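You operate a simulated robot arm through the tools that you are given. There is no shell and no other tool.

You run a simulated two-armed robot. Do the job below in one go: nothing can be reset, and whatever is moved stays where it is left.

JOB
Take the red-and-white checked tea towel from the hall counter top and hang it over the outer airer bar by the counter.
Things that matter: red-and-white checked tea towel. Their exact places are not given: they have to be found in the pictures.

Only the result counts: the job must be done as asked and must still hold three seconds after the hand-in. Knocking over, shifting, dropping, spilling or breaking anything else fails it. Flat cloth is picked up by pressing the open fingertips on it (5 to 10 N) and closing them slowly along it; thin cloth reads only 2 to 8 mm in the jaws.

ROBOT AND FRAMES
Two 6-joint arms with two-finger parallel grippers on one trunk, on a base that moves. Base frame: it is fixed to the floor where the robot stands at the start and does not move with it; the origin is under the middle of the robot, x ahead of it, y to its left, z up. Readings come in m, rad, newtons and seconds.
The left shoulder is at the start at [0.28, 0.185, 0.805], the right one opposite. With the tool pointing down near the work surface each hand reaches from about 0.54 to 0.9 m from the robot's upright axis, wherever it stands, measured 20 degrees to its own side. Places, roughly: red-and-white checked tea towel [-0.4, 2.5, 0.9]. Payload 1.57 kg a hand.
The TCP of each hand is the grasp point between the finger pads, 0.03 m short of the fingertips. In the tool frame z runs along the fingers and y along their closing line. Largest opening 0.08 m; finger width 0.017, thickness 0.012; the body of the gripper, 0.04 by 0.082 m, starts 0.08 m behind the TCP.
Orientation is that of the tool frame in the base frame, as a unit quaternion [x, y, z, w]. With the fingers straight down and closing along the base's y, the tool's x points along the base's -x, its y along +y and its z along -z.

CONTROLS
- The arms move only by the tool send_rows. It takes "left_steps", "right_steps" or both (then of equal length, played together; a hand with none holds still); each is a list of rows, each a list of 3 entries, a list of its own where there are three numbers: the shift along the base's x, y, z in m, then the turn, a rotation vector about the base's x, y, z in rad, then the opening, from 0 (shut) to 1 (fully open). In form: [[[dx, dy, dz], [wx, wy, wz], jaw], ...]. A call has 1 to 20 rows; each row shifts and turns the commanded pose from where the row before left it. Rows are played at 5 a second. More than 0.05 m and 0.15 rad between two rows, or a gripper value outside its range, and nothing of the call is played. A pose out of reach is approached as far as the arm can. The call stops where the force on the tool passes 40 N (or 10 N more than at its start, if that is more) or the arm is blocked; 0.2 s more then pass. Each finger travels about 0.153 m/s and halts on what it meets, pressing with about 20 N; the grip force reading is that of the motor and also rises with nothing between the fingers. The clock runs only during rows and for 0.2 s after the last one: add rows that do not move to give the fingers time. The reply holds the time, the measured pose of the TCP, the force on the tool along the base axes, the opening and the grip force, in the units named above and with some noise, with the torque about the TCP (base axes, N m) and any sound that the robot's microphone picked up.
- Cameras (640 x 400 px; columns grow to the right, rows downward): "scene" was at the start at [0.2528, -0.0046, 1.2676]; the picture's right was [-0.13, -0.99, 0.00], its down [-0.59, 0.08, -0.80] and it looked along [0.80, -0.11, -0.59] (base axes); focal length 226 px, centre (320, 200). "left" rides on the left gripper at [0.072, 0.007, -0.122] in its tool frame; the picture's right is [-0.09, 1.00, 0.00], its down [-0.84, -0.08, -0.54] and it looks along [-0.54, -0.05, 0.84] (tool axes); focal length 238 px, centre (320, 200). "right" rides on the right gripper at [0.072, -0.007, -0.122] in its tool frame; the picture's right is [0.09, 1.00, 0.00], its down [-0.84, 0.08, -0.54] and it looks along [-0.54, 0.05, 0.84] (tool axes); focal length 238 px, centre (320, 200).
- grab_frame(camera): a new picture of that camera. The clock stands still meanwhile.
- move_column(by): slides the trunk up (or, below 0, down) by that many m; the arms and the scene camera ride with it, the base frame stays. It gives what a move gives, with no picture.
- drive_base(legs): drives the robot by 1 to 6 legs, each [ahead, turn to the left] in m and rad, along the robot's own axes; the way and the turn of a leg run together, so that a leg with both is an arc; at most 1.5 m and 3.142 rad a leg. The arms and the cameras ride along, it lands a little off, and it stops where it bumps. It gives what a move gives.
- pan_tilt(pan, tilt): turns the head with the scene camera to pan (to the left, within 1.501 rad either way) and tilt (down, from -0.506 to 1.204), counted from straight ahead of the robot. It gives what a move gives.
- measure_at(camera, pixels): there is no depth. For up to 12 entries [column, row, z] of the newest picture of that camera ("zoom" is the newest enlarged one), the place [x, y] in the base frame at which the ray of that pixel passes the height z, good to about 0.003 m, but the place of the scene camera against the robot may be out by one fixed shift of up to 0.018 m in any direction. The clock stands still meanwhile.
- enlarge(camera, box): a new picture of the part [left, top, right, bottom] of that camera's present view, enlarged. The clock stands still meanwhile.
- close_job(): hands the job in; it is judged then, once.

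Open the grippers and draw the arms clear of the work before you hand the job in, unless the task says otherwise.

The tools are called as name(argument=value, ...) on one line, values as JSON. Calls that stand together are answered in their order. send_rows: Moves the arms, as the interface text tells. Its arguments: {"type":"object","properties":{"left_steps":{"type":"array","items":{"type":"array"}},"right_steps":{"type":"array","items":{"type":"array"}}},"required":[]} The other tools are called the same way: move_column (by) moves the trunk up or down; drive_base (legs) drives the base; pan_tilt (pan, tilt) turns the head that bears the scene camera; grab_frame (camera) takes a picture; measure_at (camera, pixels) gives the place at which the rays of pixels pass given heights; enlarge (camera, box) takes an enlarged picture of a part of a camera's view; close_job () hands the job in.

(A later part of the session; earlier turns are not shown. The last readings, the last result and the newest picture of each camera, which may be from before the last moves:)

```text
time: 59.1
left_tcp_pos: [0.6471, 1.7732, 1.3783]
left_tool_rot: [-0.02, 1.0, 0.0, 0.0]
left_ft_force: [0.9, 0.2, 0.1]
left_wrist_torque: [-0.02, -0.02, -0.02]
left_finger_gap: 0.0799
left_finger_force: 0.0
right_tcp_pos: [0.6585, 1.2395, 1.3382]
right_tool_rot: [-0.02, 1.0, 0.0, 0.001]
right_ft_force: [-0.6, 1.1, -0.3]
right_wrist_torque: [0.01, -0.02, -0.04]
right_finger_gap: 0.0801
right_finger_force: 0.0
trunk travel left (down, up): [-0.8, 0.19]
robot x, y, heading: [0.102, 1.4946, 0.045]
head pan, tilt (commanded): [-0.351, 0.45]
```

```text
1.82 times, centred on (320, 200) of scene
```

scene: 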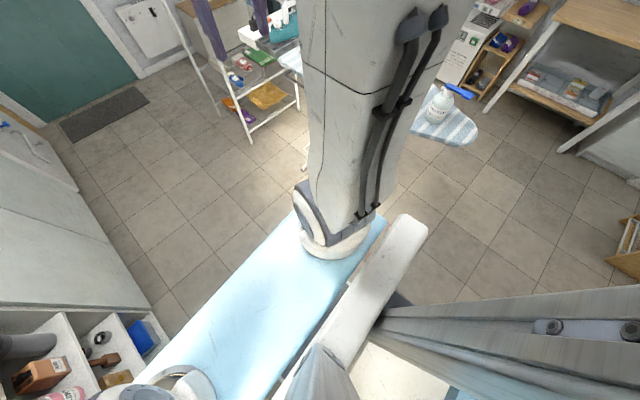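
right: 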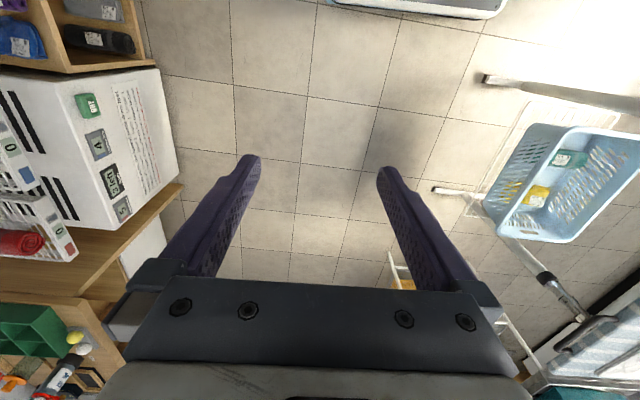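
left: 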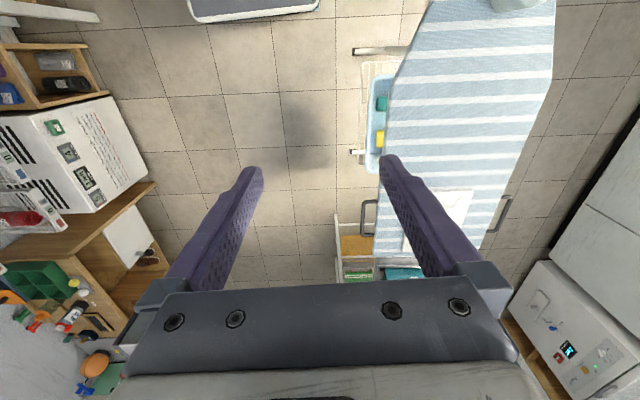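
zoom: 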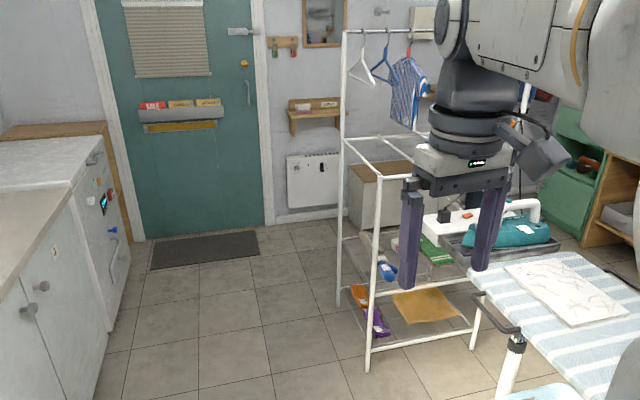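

Now the white frame's mid-level shows several bars between zoom (345,140) and (440,178). I measure its posts and move closer for a better look.

measure_at(camera="zoom", pixels=[[368, 371, 0.0], [339, 308, 0.0], [475, 348, 0.0], [380, 178, 1.1], [345, 140, 1.1], [380, 178, 1.0], [345, 140, 1.0], [345, 32, 1.6], [515, 333, 0.85], [475, 292, 0.85]])

drive_base(legs=[[0.5, 0.0]])

pan_tilt(pan=-0.6, tilt=0.5)

grab_frame(camera="scene")

```text
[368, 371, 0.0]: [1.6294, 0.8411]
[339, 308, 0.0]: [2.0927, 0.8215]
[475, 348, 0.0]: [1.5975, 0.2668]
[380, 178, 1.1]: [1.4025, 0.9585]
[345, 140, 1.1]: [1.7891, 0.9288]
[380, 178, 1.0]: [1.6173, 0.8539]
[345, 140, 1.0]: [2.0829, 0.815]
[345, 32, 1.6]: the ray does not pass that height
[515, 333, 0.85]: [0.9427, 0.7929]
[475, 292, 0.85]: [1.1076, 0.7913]
```

```text
time: 62.1
left_tcp_pos: [1.1448, 1.8019, 1.3774]
left_tool_rot: [-0.025, 1.0, 0.0, -0.001]
left_ft_force: [-0.3, -0.4, 0.6]
left_wrist_torque: [0.01, -0.01, 0.0]
left_finger_gap: 0.0799
left_finger_force: 0.1
right_tcp_pos: [1.1598, 1.2673, 1.3387]
right_tool_rot: [-0.025, 1.0, 0.001, 0.0]
right_ft_force: [0.1, -0.3, 0.7]
right_wrist_torque: [0.02, -0.02, -0.02]
right_finger_gap: 0.0802
right_finger_force: 0.0
trunk travel left (down, up): [-0.8, 0.19]
robot x, y, heading: [0.6095, 1.5218, 0.056]
head pan, tilt (commanded): [-0.351, 0.45]
```

```text
time: 62.9
left_tcp_pos: [1.1458, 1.8017, 1.3775]
left_tool_rot: [-0.024, 1.0, -0.001, 0.0]
left_ft_force: [0.1, 0.6, -0.3]
left_wrist_torque: [0.0, 0.0, 0.01]
left_finger_gap: 0.0798
left_finger_force: 0.1
right_tcp_pos: [1.1607, 1.2691, 1.3393]
right_tool_rot: [-0.024, 1.0, 0.0, 0.0]
right_ft_force: [-0.8, 0.3, -0.4]
right_wrist_torque: [-0.02, 0.01, -0.03]
right_finger_gap: 0.08
right_finger_force: 0.0
trunk travel left (down, up): [-0.8, 0.19]
robot x, y, heading: [0.6069, 1.5236, 0.047]
head pan, tilt (commanded): [-0.6, 0.499]
```

```text
taken
```

scene: 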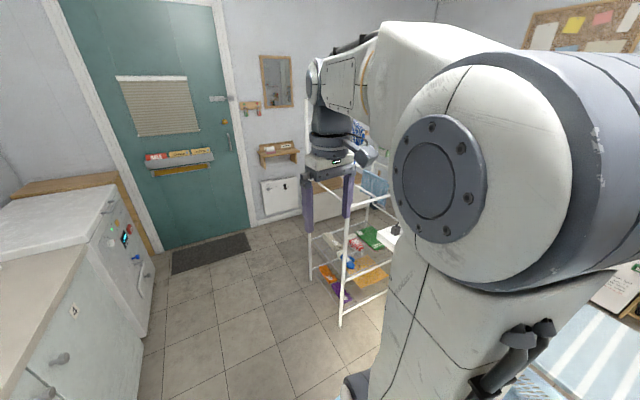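

The elbow hides much of the tower. I check what the right gripper camera sees from here.

grab_frame(camera="right")

```text
taken
```

right: 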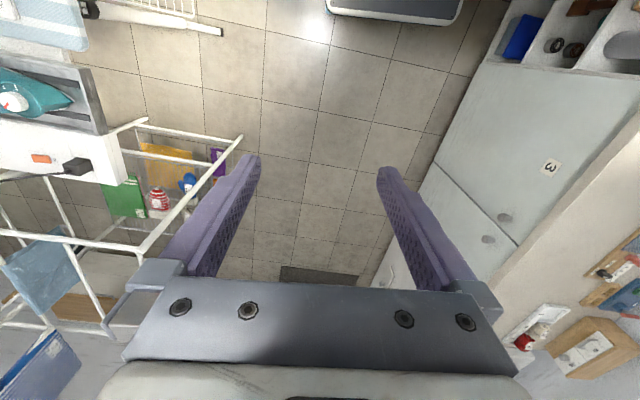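

The right gripper camera sees the frame from above: front corner of the mid-level frame at about (145,250), with a light-blue cloth hung at (45,270). I yaw and tilt the right hand to look at the whole frame.

send_rows(right_steps=[[[0, 0, 0], [0, 0, -0.15], 1], [[0, 0, 0], [0, 0, -0.15], 1], [[0, 0, 0], [0, 0, -0.15], 1], [[0, 0, 0], [0, 0, -0.15], 1], [[0, 0, 0], [0, 0, -0.15], 1], [[0, 0, 0], [-0.102, -0.11, 0], 1], [[0, 0, 0], [-0.102, -0.11, 0], 1]])

grab_frame(camera="right")

```text
time: 64.5
left_tcp_pos: [1.1459, 1.8015, 1.3778]
left_tool_rot: [-0.024, 1.0, 0.0, 0.001]
left_ft_force: [-0.3, -0.3, -0.1]
left_wrist_torque: [-0.03, 0.01, 0.03]
left_finger_gap: 0.0799
left_finger_force: 0.0
right_tcp_pos: [1.1666, 1.2664, 1.3403]
right_tool_rot: [0.34, 0.929, -0.059, 0.136]
right_ft_force: [0.7, 0.8, -0.4]
right_wrist_torque: [0.0, 0.02, 0.02]
right_finger_gap: 0.0801
right_finger_force: 0.0
right hand out of reach, approached as far as the arm can: row 7
trunk travel left (down, up): [-0.8, 0.19]
robot x, y, heading: [0.6061, 1.522, 0.053]
head pan, tilt (commanded): [-0.6, 0.499]
```

```text
taken
```

right: 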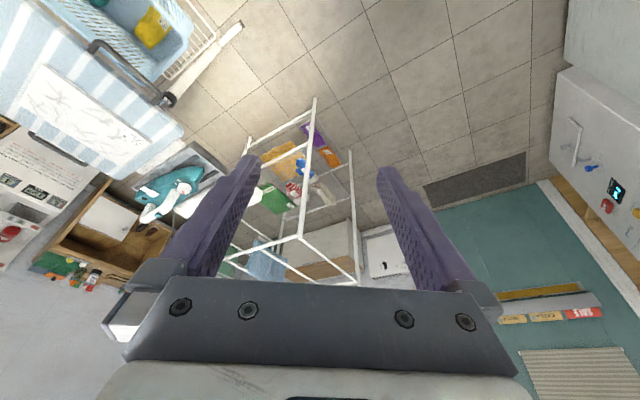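

The frame is now in view between the fingers. I enlarge that region.

enlarge(camera="right", box=[200, 80, 400, 290])

```text
1.90 times, centred on (300, 185) of right
```

zoom: 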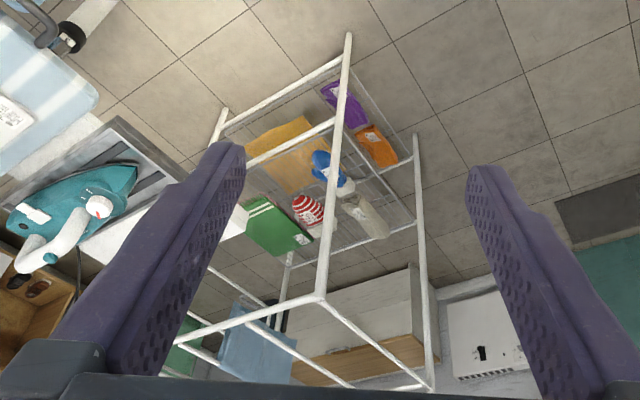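

Bars at the mid level: front corner zoom (320,297), counter-side outer bar running to (430,385), and an inner bar with a light-blue cloth. I measure them at candidate heights.

measure_at(camera="zoom", pixels=[[348, 36, 0.0], [415, 135, 0.0], [320, 297, 1.0], [320, 297, 0.95], [320, 297, 1.05], [430, 385, 1.0], [430, 385, 1.05], [252, 322, 1.0], [345, 390, 1.0], [200, 345, 1.0]])

```text
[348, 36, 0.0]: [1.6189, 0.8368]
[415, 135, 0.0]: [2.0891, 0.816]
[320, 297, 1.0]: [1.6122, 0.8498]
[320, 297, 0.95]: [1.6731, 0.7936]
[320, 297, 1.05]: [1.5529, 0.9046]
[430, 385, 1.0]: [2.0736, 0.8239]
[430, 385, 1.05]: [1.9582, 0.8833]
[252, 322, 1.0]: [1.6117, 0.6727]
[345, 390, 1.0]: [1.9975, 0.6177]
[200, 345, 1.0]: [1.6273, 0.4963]
```

The outer counter-side bar runs from about (1.615,0.845) to (2.08,0.82) at z≈1.0, with inner bars beyond it. I restore the right hand's attitude and then drive closer to look at the airer squarely.

send_rows(right_steps=[[[0, 0, 0], [0.102, 0.11, 0], 1], [[0, 0, 0], [0.102, 0.11, 0], 1], [[0, 0, 0], [0, 0, 0.15], 1], [[0, 0, 0], [0, 0, 0.15], 1], [[0, 0, 0], [0, 0, 0.15], 1], [[0, 0, 0], [0, 0, 0.15], 1], [[0, 0, 0], [0, 0, 0.15], 1]])

pan_tilt(pan=0.0, tilt=0.6)

grab_frame(camera="scene")

```text
time: 66.1
left_tcp_pos: [1.1448, 1.8015, 1.3776]
left_tool_rot: [-0.025, 1.0, 0.0, 0.001]
left_ft_force: [-0.5, -0.1, 0.1]
left_wrist_torque: [-0.01, 0.0, -0.01]
left_finger_gap: 0.0798
left_finger_force: 0.0
right_tcp_pos: [1.1658, 1.2664, 1.3381]
right_tool_rot: [-0.025, 1.0, 0.0, -0.001]
right_ft_force: [0.1, -0.9, -0.5]
right_wrist_torque: [0.02, -0.01, -0.01]
right_finger_gap: 0.0796
right_finger_force: 0.1
trunk travel left (down, up): [-0.8, 0.19]
robot x, y, heading: [0.6038, 1.5223, 0.051]
head pan, tilt (commanded): [-0.6, 0.499]
```

```text
time: 67.1
left_tcp_pos: [1.145, 1.8017, 1.3777]
left_tool_rot: [-0.025, 1.0, 0.0, -0.001]
left_ft_force: [-0.9, 0.7, -0.1]
left_wrist_torque: [0.01, 0.01, 0.02]
left_finger_gap: 0.08
left_finger_force: 0.1
right_tcp_pos: [1.1669, 1.2674, 1.3396]
right_tool_rot: [-0.023, 1.0, 0.0, 0.0]
right_ft_force: [0.0, 1.0, 0.1]
right_wrist_torque: [0.02, -0.01, 0.01]
right_finger_gap: 0.0802
right_finger_force: 0.0
trunk travel left (down, up): [-0.8, 0.19]
robot x, y, heading: [0.6011, 1.5175, 0.05]
head pan, tilt (commanded): [0.0, 0.6]
```

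```text
taken
```

scene: 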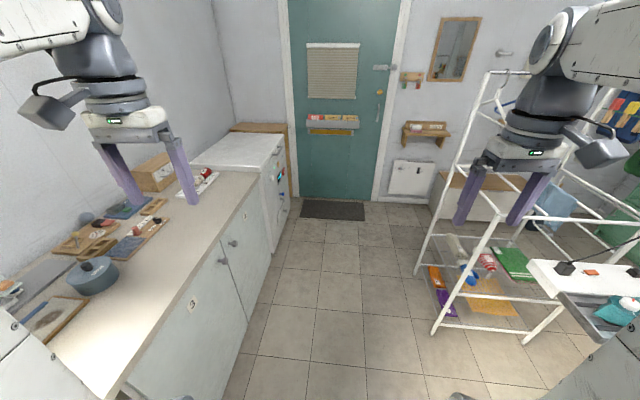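

I measure the corridor: counter front edge, freezer front and tower posts.

measure_at(camera="scene", pixels=[[130, 385, 0.9], [255, 185, 0.9], [285, 143, 0.95], [273, 215, 0.0], [300, 218, 0.0], [432, 333, 0.0], [415, 273, 0.0], [500, 213, 1.0], [490, 70, 1.5]])

```text
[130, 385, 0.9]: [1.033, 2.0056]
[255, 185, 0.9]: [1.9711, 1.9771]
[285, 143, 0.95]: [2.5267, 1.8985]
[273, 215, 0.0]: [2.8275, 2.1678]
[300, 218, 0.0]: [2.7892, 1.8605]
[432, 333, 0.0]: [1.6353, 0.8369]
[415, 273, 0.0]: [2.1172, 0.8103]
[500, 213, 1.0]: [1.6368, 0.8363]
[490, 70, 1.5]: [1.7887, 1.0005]
```

The corridor is about 1.14 m wide (y 0.84–1.98). I drive ahead to x≈1.55 near its middle.

drive_base(legs=[[0.5, -0.2], [0.45, 0.0]])

pan_tilt(pan=-0.3, tilt=0.6)

grab_frame(camera="scene")

grab_frame(camera="right")

```text
time: 72.3
left_tcp_pos: [2.1376, 1.6067, 1.3768]
left_tool_rot: [0.074, 0.997, 0.0, 0.0]
left_ft_force: [-0.4, -0.2, 0.0]
left_wrist_torque: [-0.04, -0.01, -0.03]
left_finger_gap: 0.0804
left_finger_force: 0.0
right_tcp_pos: [2.0537, 1.0787, 1.3389]
right_tool_rot: [0.073, 0.997, 0.0, 0.0]
right_ft_force: [-0.9, 1.1, -0.3]
right_wrist_torque: [-0.02, 0.03, -0.03]
right_finger_gap: 0.08
right_finger_force: 0.0
trunk travel left (down, up): [-0.8, 0.19]
robot x, y, heading: [1.5539, 1.4373, -0.143]
head pan, tilt (commanded): [0.0, 0.6]
```

```text
time: 73.1
left_tcp_pos: [2.137, 1.6066, 1.3772]
left_tool_rot: [0.073, 0.997, 0.0, 0.0]
left_ft_force: [-0.1, 0.7, 0.0]
left_wrist_torque: [-0.02, -0.01, 0.02]
left_finger_gap: 0.08
left_finger_force: 0.1
right_tcp_pos: [2.0535, 1.0785, 1.3383]
right_tool_rot: [0.074, 0.997, 0.0, 0.0]
right_ft_force: [0.6, -0.1, 0.2]
right_wrist_torque: [-0.03, 0.0, 0.01]
right_finger_gap: 0.0799
right_finger_force: 0.0
trunk travel left (down, up): [-0.8, 0.19]
robot x, y, heading: [1.5524, 1.4393, -0.139]
head pan, tilt (commanded): [-0.3, 0.6]
```

```text
taken
```

scene: 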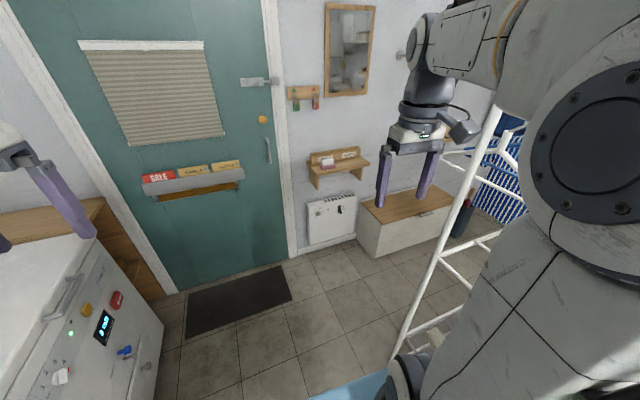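

```text
taken
```

right: 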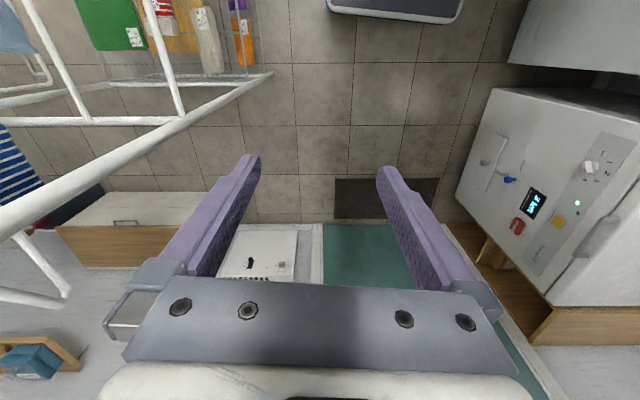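

The tall rear post is about 0.82 m from the robot axis, beyond the hands' sweep (≈0.66 m). I turn right in stages to face the airer.

drive_base(legs=[[0.0, -0.7]])

pan_tilt(pan=0.0, tilt=0.6)

grab_frame(camera="scene")

```text
time: 75.4
left_tcp_pos: [2.1102, 1.1878, 1.3776]
left_tool_rot: [0.412, 0.911, 0.0, 0.0]
left_ft_force: [0.1, 0.2, -0.1]
left_wrist_torque: [0.0, 0.03, 0.03]
left_finger_gap: 0.08
left_finger_force: 0.0
right_tcp_pos: [1.7041, 0.8387, 1.3389]
right_tool_rot: [0.413, 0.911, 0.001, 0.0]
right_ft_force: [-0.7, 0.3, 0.3]
right_wrist_torque: [-0.01, -0.03, -0.03]
right_finger_gap: 0.0799
right_finger_force: 0.0
trunk travel left (down, up): [-0.8, 0.19]
robot x, y, heading: [1.5547, 1.433, -0.844]
head pan, tilt (commanded): [-0.3, 0.6]
```

```text
time: 76.2
left_tcp_pos: [2.1094, 1.1878, 1.3776]
left_tool_rot: [0.412, 0.911, 0.0, 0.001]
left_ft_force: [-0.2, -1.0, 0.2]
left_wrist_torque: [-0.01, 0.01, 0.0]
left_finger_gap: 0.0802
left_finger_force: 0.1
right_tcp_pos: [1.7054, 0.8393, 1.3391]
right_tool_rot: [0.412, 0.911, -0.001, -0.001]
right_ft_force: [-0.1, -0.2, -0.8]
right_wrist_torque: [-0.01, 0.03, -0.01]
right_finger_gap: 0.0799
right_finger_force: 0.0
trunk travel left (down, up): [-0.8, 0.19]
robot x, y, heading: [1.5521, 1.4346, -0.849]
head pan, tilt (commanded): [0.0, 0.6]
```

```text
taken
```

scene: 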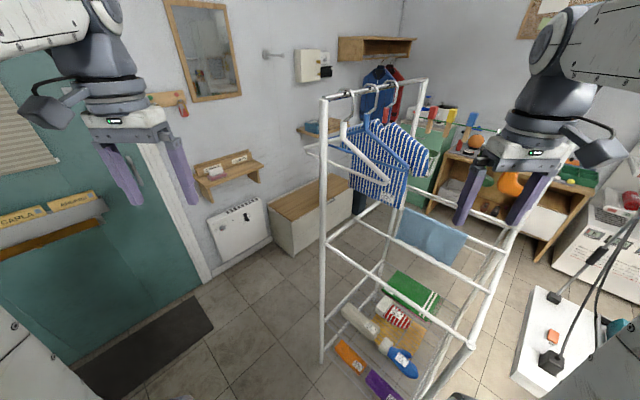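

Now the airer is clearly seen: outer bar from (322,240) to about (475,345), an inner bar behind it, and a light-blue cloth on a further bar. I enlarge it.

enlarge(camera="scene", box=[290, 60, 560, 390])

grab_frame(camera="right")

```text
1.21 times, centred on (425, 225) of scene
```

zoom: 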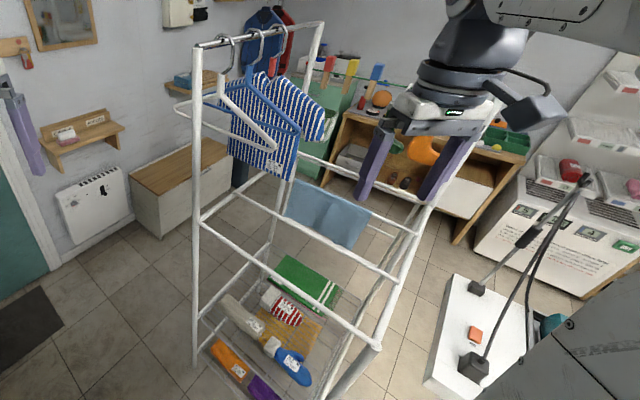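

```text
taken
```

right: 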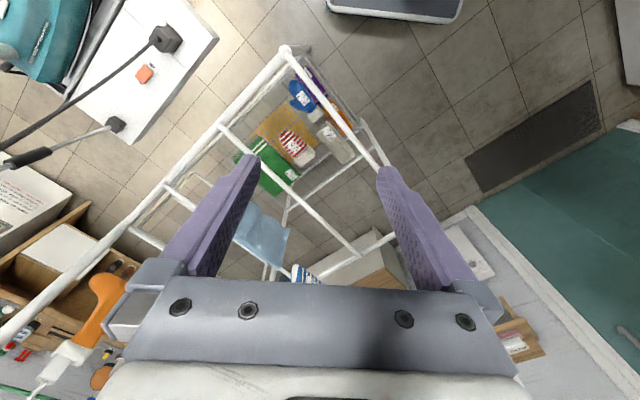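

I measure the bars with the right gripper camera: corner (287,50), outer bar toward (385,170), second bar (222,125)–(360,258), third (165,185).

measure_at(camera="right", pixels=[[288, 52, 1.0], [340, 115, 1.0], [375, 160, 1.0], [222, 125, 1.0], [290, 191, 1.0], [360, 258, 1.0], [165, 185, 1.0], [288, 52, 0.95], [375, 160, 0.95], [127, 232, 1.0]])

measure_at(camera="scene", pixels=[[324, 242, 1.0], [470, 347, 1.0], [400, 297, 1.0], [324, 98, 1.5], [345, 130, 1.4], [322, 362, 0.0]])

```text
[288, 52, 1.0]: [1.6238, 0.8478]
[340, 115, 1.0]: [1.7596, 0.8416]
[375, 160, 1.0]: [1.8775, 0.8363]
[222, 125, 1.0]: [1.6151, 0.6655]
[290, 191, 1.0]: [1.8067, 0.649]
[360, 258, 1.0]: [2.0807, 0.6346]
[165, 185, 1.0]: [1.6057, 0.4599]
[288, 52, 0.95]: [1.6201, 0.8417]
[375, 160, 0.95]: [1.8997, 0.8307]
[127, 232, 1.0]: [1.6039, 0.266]
```

```text
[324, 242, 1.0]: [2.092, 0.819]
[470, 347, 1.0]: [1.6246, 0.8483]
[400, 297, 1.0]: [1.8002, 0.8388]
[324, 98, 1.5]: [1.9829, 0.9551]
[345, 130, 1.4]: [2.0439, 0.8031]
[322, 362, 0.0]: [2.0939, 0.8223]
```

The outer bar's axis runs from about (1.624,0.848) to (2.092,0.820) at z≈0.995; the next bar is at y≈0.65, third at y≈0.46 with the blue cloth. This is clearly the counter-side outer bar. I now turn back and reverse along the corridor toward the towel.

drive_base(legs=[[0.0, 0.82]])

drive_base(legs=[[-1.45, 0.0]])

pan_tilt(pan=1.2, tilt=0.8)

grab_frame(camera="scene")

```text
time: 78.8
left_tcp_pos: [2.1075, 1.6838, 1.3784]
left_tool_rot: [0.005, 1.0, 0.001, 0.0]
left_ft_force: [0.1, 0.0, -0.7]
left_wrist_torque: [0.01, 0.02, -0.01]
left_finger_gap: 0.0799
left_finger_force: 0.1
right_tcp_pos: [2.0977, 1.1493, 1.3389]
right_tool_rot: [0.006, 1.0, 0.001, 0.0]
right_ft_force: [-0.1, 0.1, -0.6]
right_wrist_torque: [-0.04, 0.03, 0.05]
right_finger_gap: 0.08
right_finger_force: 0.1
trunk travel left (down, up): [-0.8, 0.19]
robot x, y, heading: [1.5545, 1.434, -0.002]
head pan, tilt (commanded): [0.0, 0.6]
```

```text
time: 86.0
left_tcp_pos: [0.6562, 1.6858, 1.3786]
left_tool_rot: [-0.01, 1.0, 0.0, 0.0]
left_ft_force: [-0.8, -0.2, -0.3]
left_wrist_torque: [-0.03, 0.03, 0.0]
left_finger_gap: 0.08
left_finger_force: 0.1
right_tcp_pos: [0.6656, 1.1523, 1.3402]
right_tool_rot: [-0.011, 1.0, 0.0, 0.0]
right_ft_force: [-0.2, 0.0, 0.3]
right_wrist_torque: [-0.01, 0.0, 0.0]
right_finger_gap: 0.08
right_finger_force: 0.1
trunk travel left (down, up): [-0.8, 0.19]
robot x, y, heading: [0.1095, 1.4181, 0.027]
head pan, tilt (commanded): [0.0, 0.6]
```

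```text
time: 87.4
left_tcp_pos: [0.6586, 1.6854, 1.3787]
left_tool_rot: [-0.01, 1.0, 0.0, -0.001]
left_ft_force: [0.0, -1.3, -0.3]
left_wrist_torque: [-0.01, -0.01, 0.02]
left_finger_gap: 0.0801
left_finger_force: 0.0
right_tcp_pos: [0.6637, 1.1501, 1.3382]
right_tool_rot: [-0.01, 1.0, 0.0, 0.0]
right_ft_force: [0.9, 0.2, -0.2]
right_wrist_torque: [-0.02, 0.01, 0.0]
right_finger_gap: 0.08
right_finger_force: 0.1
trunk travel left (down, up): [-0.8, 0.19]
robot x, y, heading: [0.1091, 1.42, 0.025]
head pan, tilt (commanded): [1.201, 0.799]
```

```text
taken
```

scene: 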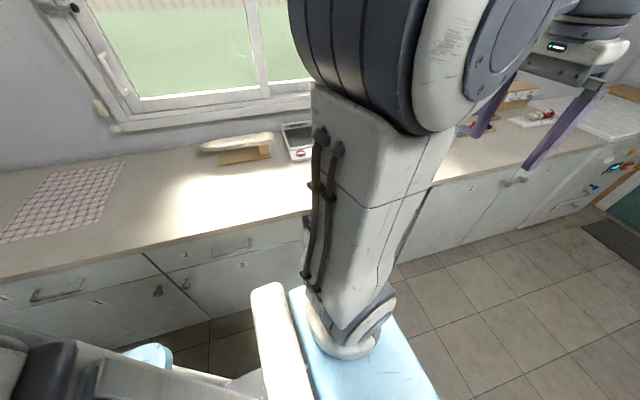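

The towel's corners appear at (48,172), (124,160), (86,228), (3,243). I measure them at counter height and also the counter edge.

measure_at(camera="scene", pixels=[[48, 172, 0.905], [124, 160, 0.905], [86, 228, 0.905], [3, 243, 0.905], [100, 258, 0.9], [250, 225, 0.9], [20, 165, 0.9], [130, 143, 0.9]])

enlarge(camera="scene", box=[0, 100, 220, 290])

```text
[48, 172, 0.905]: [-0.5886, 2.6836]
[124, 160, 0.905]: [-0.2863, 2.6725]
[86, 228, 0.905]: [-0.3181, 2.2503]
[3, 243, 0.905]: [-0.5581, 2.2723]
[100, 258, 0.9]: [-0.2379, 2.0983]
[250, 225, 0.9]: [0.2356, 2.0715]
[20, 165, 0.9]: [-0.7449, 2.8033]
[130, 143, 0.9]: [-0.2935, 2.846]
```

```text
2.11 times, centred on (110, 195) of scene
```

zoom: 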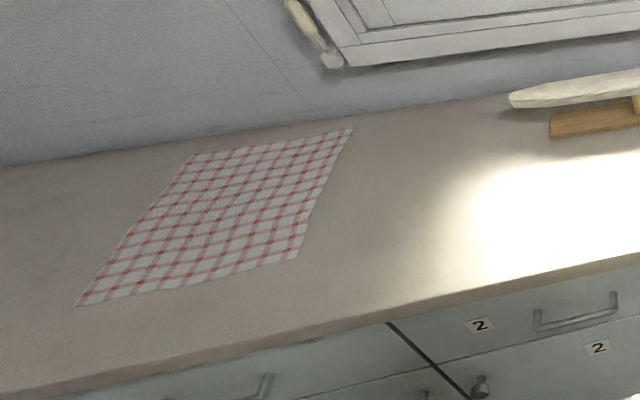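

The towel is about 0.27 m wide (x −0.58…−0.30) and 0.41 m long (y≈2.26…2.68). I reverse in an arc to face the counter and then move forward slightly, keeping away from the bins.

drive_base(legs=[[-0.45, 1.54]])

pan_tilt(pan=0.2, tilt=0.6)

grab_frame(camera="scene")

```text
time: 91.5
left_tcp_pos: [-0.4185, 1.6868, 1.3783]
left_tool_rot: [-0.701, 0.714, 0.0, 0.0]
left_ft_force: [1.0, -0.1, 1.2]
left_wrist_torque: [-0.02, -0.01, 0.05]
left_finger_gap: 0.0802
left_finger_force: 0.1
right_tcp_pos: [0.1151, 1.6727, 1.3396]
right_tool_rot: [-0.7, 0.714, 0.0, 0.0]
right_ft_force: [-0.1, -0.3, 0.1]
right_wrist_torque: [0.02, 0.01, 0.01]
right_finger_gap: 0.08
right_finger_force: 0.2
trunk travel left (down, up): [-0.8, 0.19]
robot x, y, heading: [-0.175, 1.1283, 1.56]
head pan, tilt (commanded): [1.201, 0.799]
cut short: leg 1
```

```text
time: 92.8
left_tcp_pos: [-0.4195, 1.6865, 1.3774]
left_tool_rot: [-0.701, 0.713, 0.0, 0.001]
left_ft_force: [-0.1, -0.2, 0.3]
left_wrist_torque: [-0.01, 0.0, -0.02]
left_finger_gap: 0.08
left_finger_force: 0.2
right_tcp_pos: [0.1137, 1.6715, 1.3396]
right_tool_rot: [-0.701, 0.713, -0.001, -0.001]
right_ft_force: [-0.3, -0.2, -0.6]
right_wrist_torque: [0.0, 0.0, -0.01]
right_finger_gap: 0.0803
right_finger_force: 0.1
trunk travel left (down, up): [-0.8, 0.19]
robot x, y, heading: [-0.1737, 1.1308, 1.557]
head pan, tilt (commanded): [0.201, 0.6]
```

```text
taken
```

scene: 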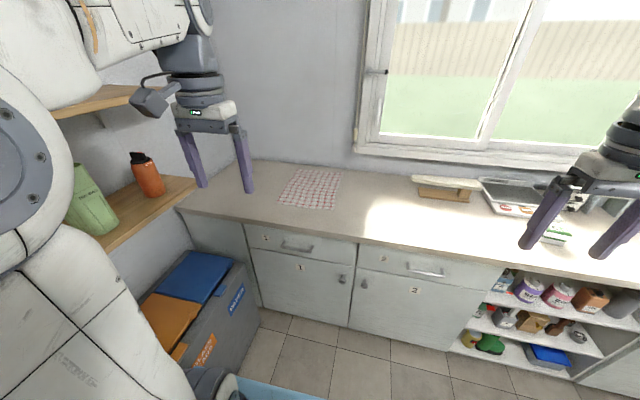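

The shelf end is around (−0.87, 2.15), clear of the left arm. I drive forward 0.38 m to the picking spot.

drive_base(legs=[[0.38, 0.0]])

pan_tilt(pan=0.25, tilt=0.9)

grab_frame(camera="scene")

grab_frame(camera="left")

```text
time: 95.2
left_tcp_pos: [-0.4134, 2.0738, 1.3782]
left_tool_rot: [-0.701, 0.713, -0.001, 0.0]
left_ft_force: [0.1, 0.8, 0.0]
left_wrist_torque: [0.01, 0.0, 0.02]
left_finger_gap: 0.0798
left_finger_force: 0.0
right_tcp_pos: [0.1218, 2.0582, 1.3393]
right_tool_rot: [-0.701, 0.714, 0.0, 0.001]
right_ft_force: [-0.4, -0.7, -0.5]
right_wrist_torque: [0.0, -0.02, 0.01]
right_finger_gap: 0.0799
right_finger_force: 0.0
trunk travel left (down, up): [-0.8, 0.19]
robot x, y, heading: [-0.1688, 1.5176, 1.556]
head pan, tilt (commanded): [0.201, 0.6]
```

```text
time: 96.0
left_tcp_pos: [-0.4128, 2.075, 1.378]
left_tool_rot: [-0.7, 0.714, 0.0, 0.0]
left_ft_force: [-0.5, -0.3, 0.2]
left_wrist_torque: [-0.01, 0.01, -0.03]
left_finger_gap: 0.08
left_finger_force: 0.2
right_tcp_pos: [0.1218, 2.0585, 1.3394]
right_tool_rot: [-0.7, 0.714, 0.0, 0.0]
right_ft_force: [0.1, -0.9, -0.3]
right_wrist_torque: [0.03, -0.01, -0.02]
right_finger_gap: 0.08
right_finger_force: 0.1
trunk travel left (down, up): [-0.8, 0.19]
robot x, y, heading: [-0.1664, 1.5188, 1.555]
head pan, tilt (commanded): [0.25, 0.901]
```

```text
taken
```

scene: 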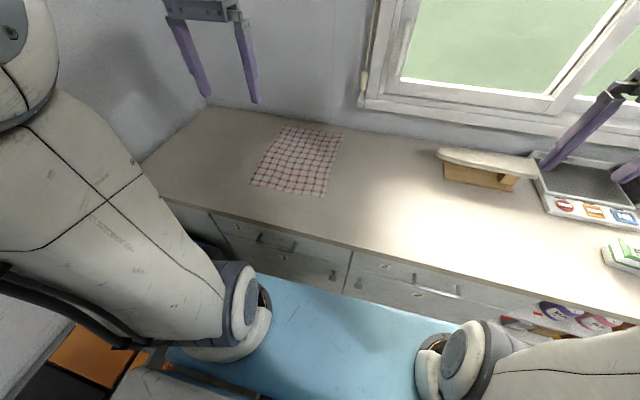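

```text
taken
```

left: 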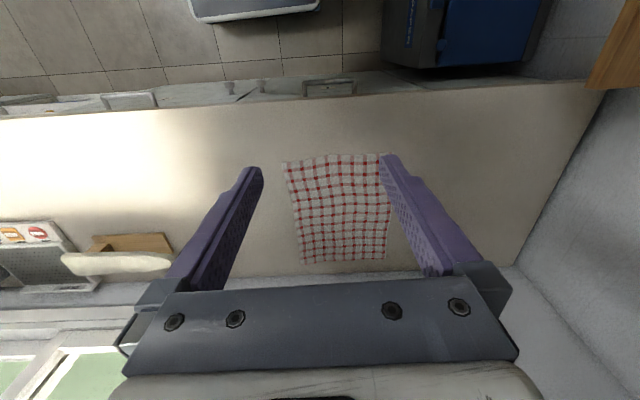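

The left gripper camera sees the whole towel: near corners (284,162) and (385,155), far corners (302,262) and (386,259). I measure these and the counter edge.

measure_at(camera="left", pixels=[[284, 162, 0.9], [384, 155, 0.9], [302, 263, 0.9], [386, 259, 0.9], [335, 155, 0.9], [300, 100, 0.9], [150, 110, 0.9], [345, 210, 0.9]])

measure_at(camera="scene", pixels=[[285, 125, 0.9], [340, 132, 0.9], [325, 196, 0.9], [252, 183, 0.9], [290, 190, 0.9], [290, 235, 0.9], [180, 268, 1.0], [440, 325, 1.0]])

```text
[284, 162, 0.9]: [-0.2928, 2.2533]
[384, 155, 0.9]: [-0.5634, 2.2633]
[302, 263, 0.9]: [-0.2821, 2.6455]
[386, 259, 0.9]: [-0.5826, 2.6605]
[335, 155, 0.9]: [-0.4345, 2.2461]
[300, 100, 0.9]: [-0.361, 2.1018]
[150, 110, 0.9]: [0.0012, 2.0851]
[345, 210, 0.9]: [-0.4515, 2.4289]
```

```text
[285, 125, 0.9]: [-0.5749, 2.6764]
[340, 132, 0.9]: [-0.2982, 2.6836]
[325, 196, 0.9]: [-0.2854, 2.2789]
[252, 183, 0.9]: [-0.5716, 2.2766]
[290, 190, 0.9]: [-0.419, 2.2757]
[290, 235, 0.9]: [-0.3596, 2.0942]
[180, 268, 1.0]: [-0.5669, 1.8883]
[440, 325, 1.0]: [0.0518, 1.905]
```

The towel spans x −0.57…−0.29, y 2.25…2.655 on the counter at z≈0.9. I move the left hand over the middle of the near edge (−0.43, 2.27) and lower the trunk by 0.15.

send_rows(left_steps=[[[-0.004, 0.049, 0], [0, 0, 0.015], 1], [[-0.004, 0.049, 0], [0, 0, 0], 1], [[-0.004, 0.049, 0], [0, 0, 0], 1], [[-0.005, 0.048, 0], [0, 0, 0], 1]])

move_column(by=-0.15)

grab_frame(camera="left")

```text
time: 97.0
left_tcp_pos: [-0.4299, 2.2668, 1.3762]
left_tool_rot: [-0.706, 0.708, 0.001, 0.0]
left_ft_force: [0.2, 0.3, -0.5]
left_wrist_torque: [0.03, 0.03, -0.01]
left_finger_gap: 0.0802
left_finger_force: 0.1
right_tcp_pos: [0.1207, 2.0582, 1.3384]
right_tool_rot: [-0.7, 0.714, -0.001, -0.001]
right_ft_force: [-0.5, -0.8, 0.7]
right_wrist_torque: [0.02, 0.0, 0.0]
right_finger_gap: 0.0797
right_finger_force: 0.0
trunk travel left (down, up): [-0.8, 0.19]
robot x, y, heading: [-0.1721, 1.5176, 1.552]
head pan, tilt (commanded): [0.25, 0.901]
```

```text
time: 98.8
left_tcp_pos: [-0.43, 2.2679, 1.2279]
left_tool_rot: [-0.705, 0.709, 0.001, 0.0]
left_ft_force: [0.2, -0.8, -0.1]
left_wrist_torque: [0.02, -0.01, -0.01]
left_finger_gap: 0.0798
left_finger_force: 0.1
right_tcp_pos: [0.1213, 2.0591, 1.1894]
right_tool_rot: [-0.7, 0.714, 0.0, 0.0]
right_ft_force: [-0.5, 0.3, -0.4]
right_wrist_torque: [-0.01, 0.02, -0.02]
right_finger_gap: 0.08
right_finger_force: 0.1
trunk travel left (down, up): [-0.65, 0.34]
robot x, y, heading: [-0.1678, 1.518, 1.553]
head pan, tilt (commanded): [0.25, 0.901]
```

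```text
taken
```

left: 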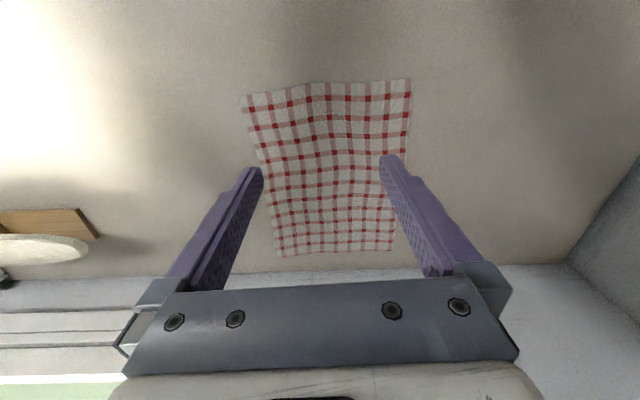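

The towel's near edge is at rows 80–97. I measure it again from this closer view.

measure_at(camera="left", pixels=[[243, 97, 0.9], [330, 85, 0.9], [410, 80, 0.9], [275, 256, 0.9], [390, 250, 0.9], [290, 90, 0.9], [370, 82, 0.9]])

```text
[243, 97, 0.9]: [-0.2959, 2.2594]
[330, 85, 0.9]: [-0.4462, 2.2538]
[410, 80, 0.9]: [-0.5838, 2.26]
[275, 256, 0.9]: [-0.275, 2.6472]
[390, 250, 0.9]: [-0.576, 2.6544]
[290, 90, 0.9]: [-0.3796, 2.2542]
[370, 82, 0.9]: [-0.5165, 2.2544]
```

The near edge's middle is at about (−0.44, 2.255). I descend over (−0.44, 2.272) with the jaws at 0.8 opening, stopping above the counter.

send_rows(left_steps=[[[-0.01, 0.005, -0.03], [0, 0, 0], 0.8], [[0, 0, -0.05], [0, 0, 0], 0.8], [[0, 0, -0.05], [0, 0, 0], 0.8], [[0, 0, -0.05], [0, 0, 0], 0.8], [[0, 0, -0.05], [0, 0, 0], 0.8], [[0, 0, -0.03], [0, 0, 0], 0.8], [[0, 0, 0], [0, 0, 0], 0.8]])

grab_frame(camera="left")

```text
time: 100.3
left_tcp_pos: [-0.4401, 2.2735, 0.9663]
left_tool_rot: [-0.706, 0.708, 0.001, 0.001]
left_ft_force: [0.1, 0.7, -0.2]
left_wrist_torque: [-0.03, -0.01, 0.0]
left_finger_gap: 0.064
left_finger_force: 0.0
right_tcp_pos: [0.1223, 2.0606, 1.1892]
right_tool_rot: [-0.7, 0.714, 0.001, 0.0]
right_ft_force: [0.1, -0.1, 0.4]
right_wrist_torque: [-0.01, -0.02, -0.03]
right_finger_gap: 0.08
right_finger_force: 0.0
trunk travel left (down, up): [-0.65, 0.34]
robot x, y, heading: [-0.17, 1.5146, 1.558]
head pan, tilt (commanded): [0.25, 0.901]
```

```text
taken
```

left: 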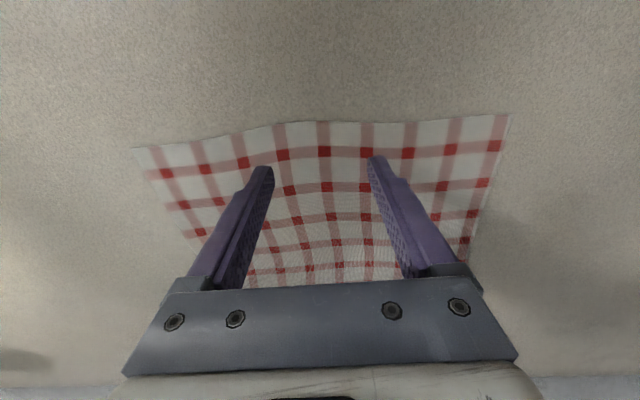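

I check where the near edge lies relative to the fingertips from this height.

measure_at(camera="left", pixels=[[320, 121, 0.9], [270, 126, 0.9], [370, 122, 0.9], [133, 148, 0.9], [510, 114, 0.9]])

```text
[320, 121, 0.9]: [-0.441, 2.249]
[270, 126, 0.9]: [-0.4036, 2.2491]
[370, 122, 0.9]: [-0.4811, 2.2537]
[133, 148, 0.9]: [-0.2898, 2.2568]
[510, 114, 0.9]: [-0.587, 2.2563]
```

The edge is at y≈2.25, so the fingers will sit about 1.5–2 cm inside it. I lower gently in small steps, watching the force.

send_rows(left_steps=[[[0, 0, -0.02], [0, 0, 0], 0.8], [[0, 0, -0.008], [0, 0, 0], 0.8], [[0, 0, -0.004], [0, 0, 0], 0.8], [[0, 0, 0], [0, 0, 0], 0.8]])

```text
time: 101.3
left_tcp_pos: [-0.4399, 2.2726, 0.9345]
left_tool_rot: [-0.706, 0.708, 0.0, 0.0]
left_ft_force: [0.2, 0.0, 0.5]
left_wrist_torque: [0.03, 0.02, -0.01]
left_finger_gap: 0.0639
left_finger_force: 0.1
right_tcp_pos: [0.121, 2.0589, 1.1902]
right_tool_rot: [-0.7, 0.714, 0.0, -0.001]
right_ft_force: [-0.4, -0.5, 0.0]
right_wrist_torque: [0.01, 0.01, -0.02]
right_finger_gap: 0.0802
right_finger_force: 0.0
trunk travel left (down, up): [-0.65, 0.34]
robot x, y, heading: [-0.1679, 1.5129, 1.558]
head pan, tilt (commanded): [0.25, 0.901]
```

No contact yet at TCP z 0.9345. I go down further in 2–3 mm steps.

send_rows(left_steps=[[[0, 0, -0.002], [0, 0, 0], 0.8], [[0, 0, -0.002], [0, 0, 0], 0.8], [[0, 0, 0], [0, 0, 0], 0.8]])

```text
time: 102.2
left_tcp_pos: [-0.4408, 2.2731, 0.9318]
left_tool_rot: [-0.706, 0.708, 0.002, 0.001]
left_ft_force: [1.8, -0.8, 13.9]
left_wrist_torque: [-0.1, -0.02, 0.03]
left_finger_gap: 0.0639
left_finger_force: 0.1
right_tcp_pos: [0.1219, 2.0582, 1.1887]
right_tool_rot: [-0.7, 0.714, 0.0, 0.0]
right_ft_force: [-0.4, -0.2, 0.2]
right_wrist_torque: [0.02, -0.03, 0.01]
right_finger_gap: 0.0801
right_finger_force: 0.0
trunk travel left (down, up): [-0.65, 0.34]
robot x, y, heading: [-0.1689, 1.5243, 1.552]
head pan, tilt (commanded): [0.25, 0.901]
```

Contact reads 13.9 N; I ease up by 0.7 mm to come within 5–10 N.

send_rows(left_steps=[[[0, 0, 0.0007], [0, 0, 0], 0.8], [[0, 0, 0], [0, 0, 0], 0.8]])

```text
time: 102.8
left_tcp_pos: [-0.4409, 2.2723, 0.9324]
left_tool_rot: [-0.705, 0.709, 0.001, 0.0]
left_ft_force: [0.1, -0.6, 8.4]
left_wrist_torque: [-0.08, 0.07, 0.0]
left_finger_gap: 0.0638
left_finger_force: 0.2
right_tcp_pos: [0.123, 2.0582, 1.1894]
right_tool_rot: [-0.7, 0.714, 0.0, 0.001]
right_ft_force: [-1.0, -1.5, 0.1]
right_wrist_torque: [0.01, -0.02, -0.01]
right_finger_gap: 0.0801
right_finger_force: 0.0
trunk travel left (down, up): [-0.65, 0.34]
robot x, y, heading: [-0.1669, 1.5195, 1.554]
head pan, tilt (commanded): [0.25, 0.901]
```

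Now 8.4 N. I close the jaws slowly along the cloth.

send_rows(left_steps=[[[0, 0, 0], [0, 0, 0], 0.75], [[0, 0, 0], [0, 0, 0], 0.7], [[0, 0, 0], [0, 0, 0], 0.65], [[0, 0, 0], [0, 0, 0], 0.6], [[0, 0, 0], [0, 0, 0], 0.55], [[0, 0, 0], [0, 0, 0], 0.5], [[0, 0, 0], [0, 0, 0], 0.45], [[0, 0, 0], [0, 0, 0], 0.4]])

grab_frame(camera="left")

```text
time: 104.5
left_tcp_pos: [-0.4396, 2.2732, 0.9322]
left_tool_rot: [-0.706, 0.708, 0.001, 0.0]
left_ft_force: [0.5, 0.3, 6.4]
left_wrist_torque: [-0.07, 0.07, -0.02]
left_finger_gap: 0.0309
left_finger_force: 0.1
right_tcp_pos: [0.1225, 2.0594, 1.1903]
right_tool_rot: [-0.7, 0.714, 0.0, 0.001]
right_ft_force: [0.4, -0.2, 0.4]
right_wrist_torque: [-0.03, -0.01, -0.01]
right_finger_gap: 0.0799
right_finger_force: 0.0
trunk travel left (down, up): [-0.65, 0.34]
robot x, y, heading: [-0.1711, 1.5156, 1.558]
head pan, tilt (commanded): [0.25, 0.901]
```

```text
taken
```

left: 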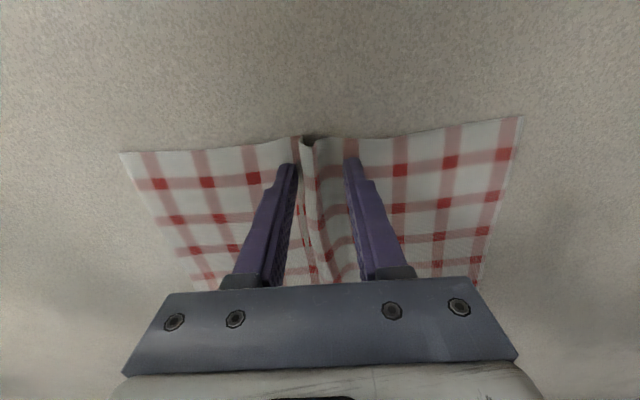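

The cloth is buckling up into a ridge between the fingers at (315,180), as wanted. I close the rest slowly.

send_rows(left_steps=[[[0, 0, 0], [0, 0, 0], 0.35], [[0, 0, 0], [0, 0, 0], 0.3], [[0, 0, 0], [0, 0, 0], 0.25], [[0, 0, 0], [0, 0, 0], 0.2], [[0, 0, 0], [0, 0, 0], 0.15], [[0, 0, 0], [0, 0, 0], 0.1], [[0, 0, 0], [0, 0, 0], 0.05], [[0, 0, 0], [0, 0, 0], 0.0], [[0, 0, 0], [0, 0, 0], 0.0], [[0, 0, 0], [0, 0, 0], 0.0]])

grab_frame(camera="left")

```text
time: 106.8
left_tcp_pos: [-0.4396, 2.273, 0.9316]
left_tool_rot: [-0.705, 0.709, 0.0, 0.0]
left_ft_force: [-1.0, 0.3, 7.5]
left_wrist_torque: [-0.04, 0.04, -0.01]
left_finger_gap: 0.0024
left_finger_force: 20.1
right_tcp_pos: [0.1225, 2.0582, 1.1886]
right_tool_rot: [-0.7, 0.714, 0.001, 0.0]
right_ft_force: [-0.3, 0.7, -0.6]
right_wrist_torque: [0.0, 0.0, -0.03]
right_finger_gap: 0.0801
right_finger_force: 0.2
trunk travel left (down, up): [-0.65, 0.34]
robot x, y, heading: [-0.1673, 1.5178, 1.554]
head pan, tilt (commanded): [0.25, 0.901]
```

```text
taken
```

left: 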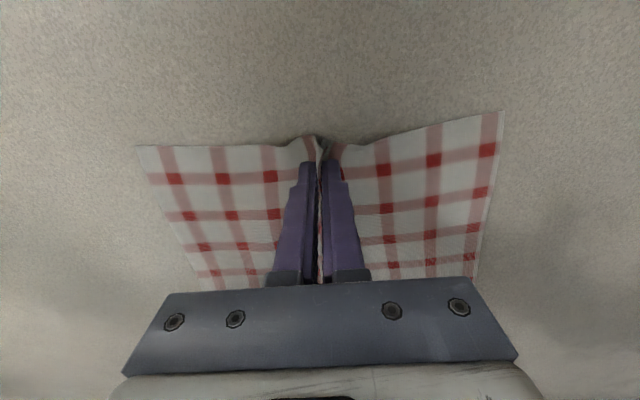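

Gap reads 2.4 mm with 20 N grip and the cloth ridge is between the fingers at (320,170). I lift slowly by 10 cm and check.

send_rows(left_steps=[[[0, 0, 0.01], [0, 0, 0], 0], [[0, 0, 0.02], [0, 0, 0], 0], [[0, 0, 0.02], [0, 0, 0], 0], [[0, 0, 0.025], [0, 0, 0], 0], [[0, 0, 0.025], [0, 0, 0], 0], [[0, 0, 0], [0, 0, 0], 0]])

grab_frame(camera="left")

grab_frame(camera="scene")

```text
time: 108.2
left_tcp_pos: [-0.4408, 2.2708, 1.0321]
left_tool_rot: [-0.706, 0.708, 0.001, 0.001]
left_ft_force: [0.0, -0.1, -0.4]
left_wrist_torque: [0.02, 0.0, 0.01]
left_finger_gap: 0.0025
left_finger_force: 19.9
right_tcp_pos: [0.1212, 2.0584, 1.1901]
right_tool_rot: [-0.7, 0.714, -0.001, 0.0]
right_ft_force: [-0.3, 0.3, 0.0]
right_wrist_torque: [0.01, -0.02, -0.02]
right_finger_gap: 0.0798
right_finger_force: 0.0
trunk travel left (down, up): [-0.65, 0.34]
robot x, y, heading: [-0.1675, 1.517, 1.555]
head pan, tilt (commanded): [0.25, 0.901]
```

```text
taken
```

left: 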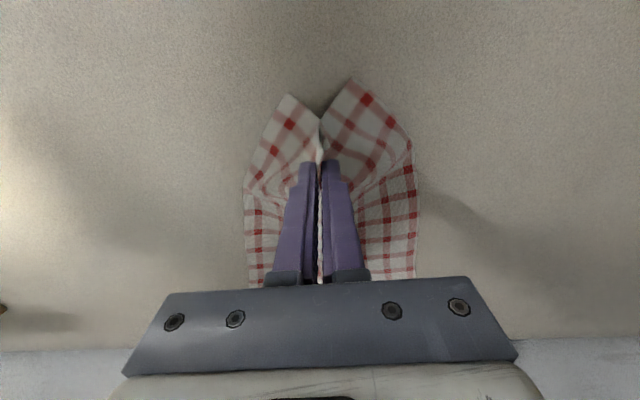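

```text
taken
```

scene: 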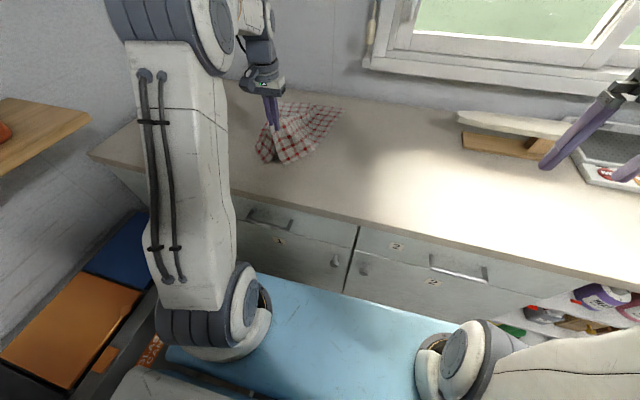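

The towel is held and lifting nicely. I lift further with the arm, then raise the trunk.

send_rows(left_steps=[[[0, 0, 0.03], [0, 0, 0], 0], [[0, 0, 0.03], [0, 0, 0], 0], [[0, 0, 0.03], [0, 0, 0], 0], [[0, 0, 0.03], [0, 0, 0], 0], [[0, 0, 0.03], [0, 0, 0], 0], [[0, 0, 0.03], [0, 0, 0], 0], [[0, 0, 0.02], [0, 0, 0], 0], [[0, 0, 0], [0, 0, 0], 0]])

move_column(by=0.22)

grab_frame(camera="scene")

grab_frame(camera="left")

```text
time: 110.0
left_tcp_pos: [-0.4388, 2.2661, 1.2279]
left_tool_rot: [-0.706, 0.708, 0.001, 0.001]
left_ft_force: [0.2, -0.1, -1.2]
left_wrist_torque: [0.01, 0.02, 0.02]
left_finger_gap: 0.0025
left_finger_force: 20.4
left hand out of reach, approached as far as the arm can: row 7
right_tcp_pos: [0.1219, 2.0585, 1.1892]
right_tool_rot: [-0.7, 0.714, 0.001, 0.0]
right_ft_force: [0.6, 0.1, 0.2]
right_wrist_torque: [0.02, -0.03, -0.01]
right_finger_gap: 0.0803
right_finger_force: 0.0
trunk travel left (down, up): [-0.65, 0.34]
robot x, y, heading: [-0.166, 1.5147, 1.556]
head pan, tilt (commanded): [0.25, 0.901]
```

```text
time: 112.3
left_tcp_pos: [-0.4388, 2.2658, 1.4474]
left_tool_rot: [-0.706, 0.708, 0.001, 0.001]
left_ft_force: [0.3, 0.2, -0.7]
left_wrist_torque: [-0.05, 0.0, -0.01]
left_finger_gap: 0.0024
left_finger_force: 20.3
right_tcp_pos: [0.1214, 2.0586, 1.4087]
right_tool_rot: [-0.701, 0.714, 0.001, 0.0]
right_ft_force: [0.4, -0.5, 0.0]
right_wrist_torque: [0.01, -0.01, 0.01]
right_finger_gap: 0.0797
right_finger_force: 0.1
trunk travel left (down, up): [-0.87, 0.12]
robot x, y, heading: [-0.1688, 1.5187, 1.556]
head pan, tilt (commanded): [0.25, 0.901]
```

```text
taken
```

scene: 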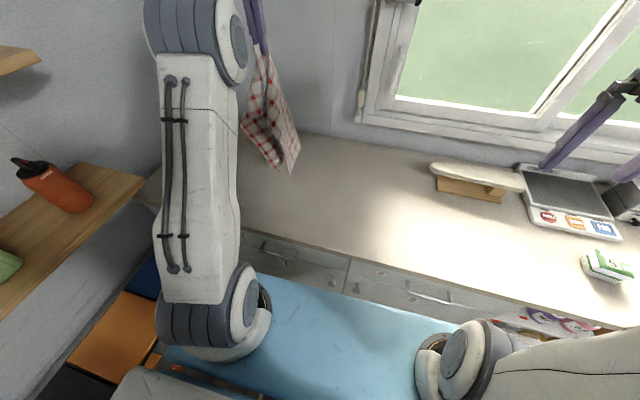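

```text
taken
```

left: 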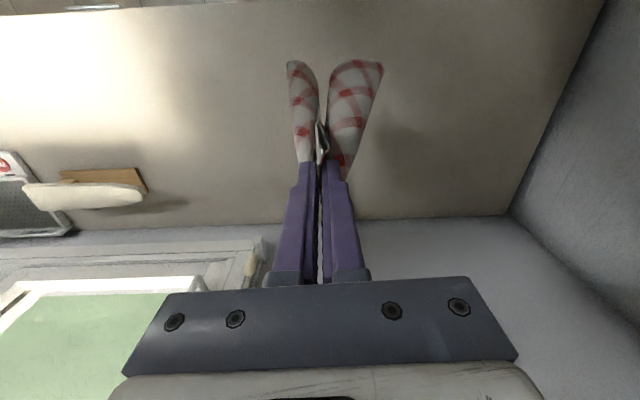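

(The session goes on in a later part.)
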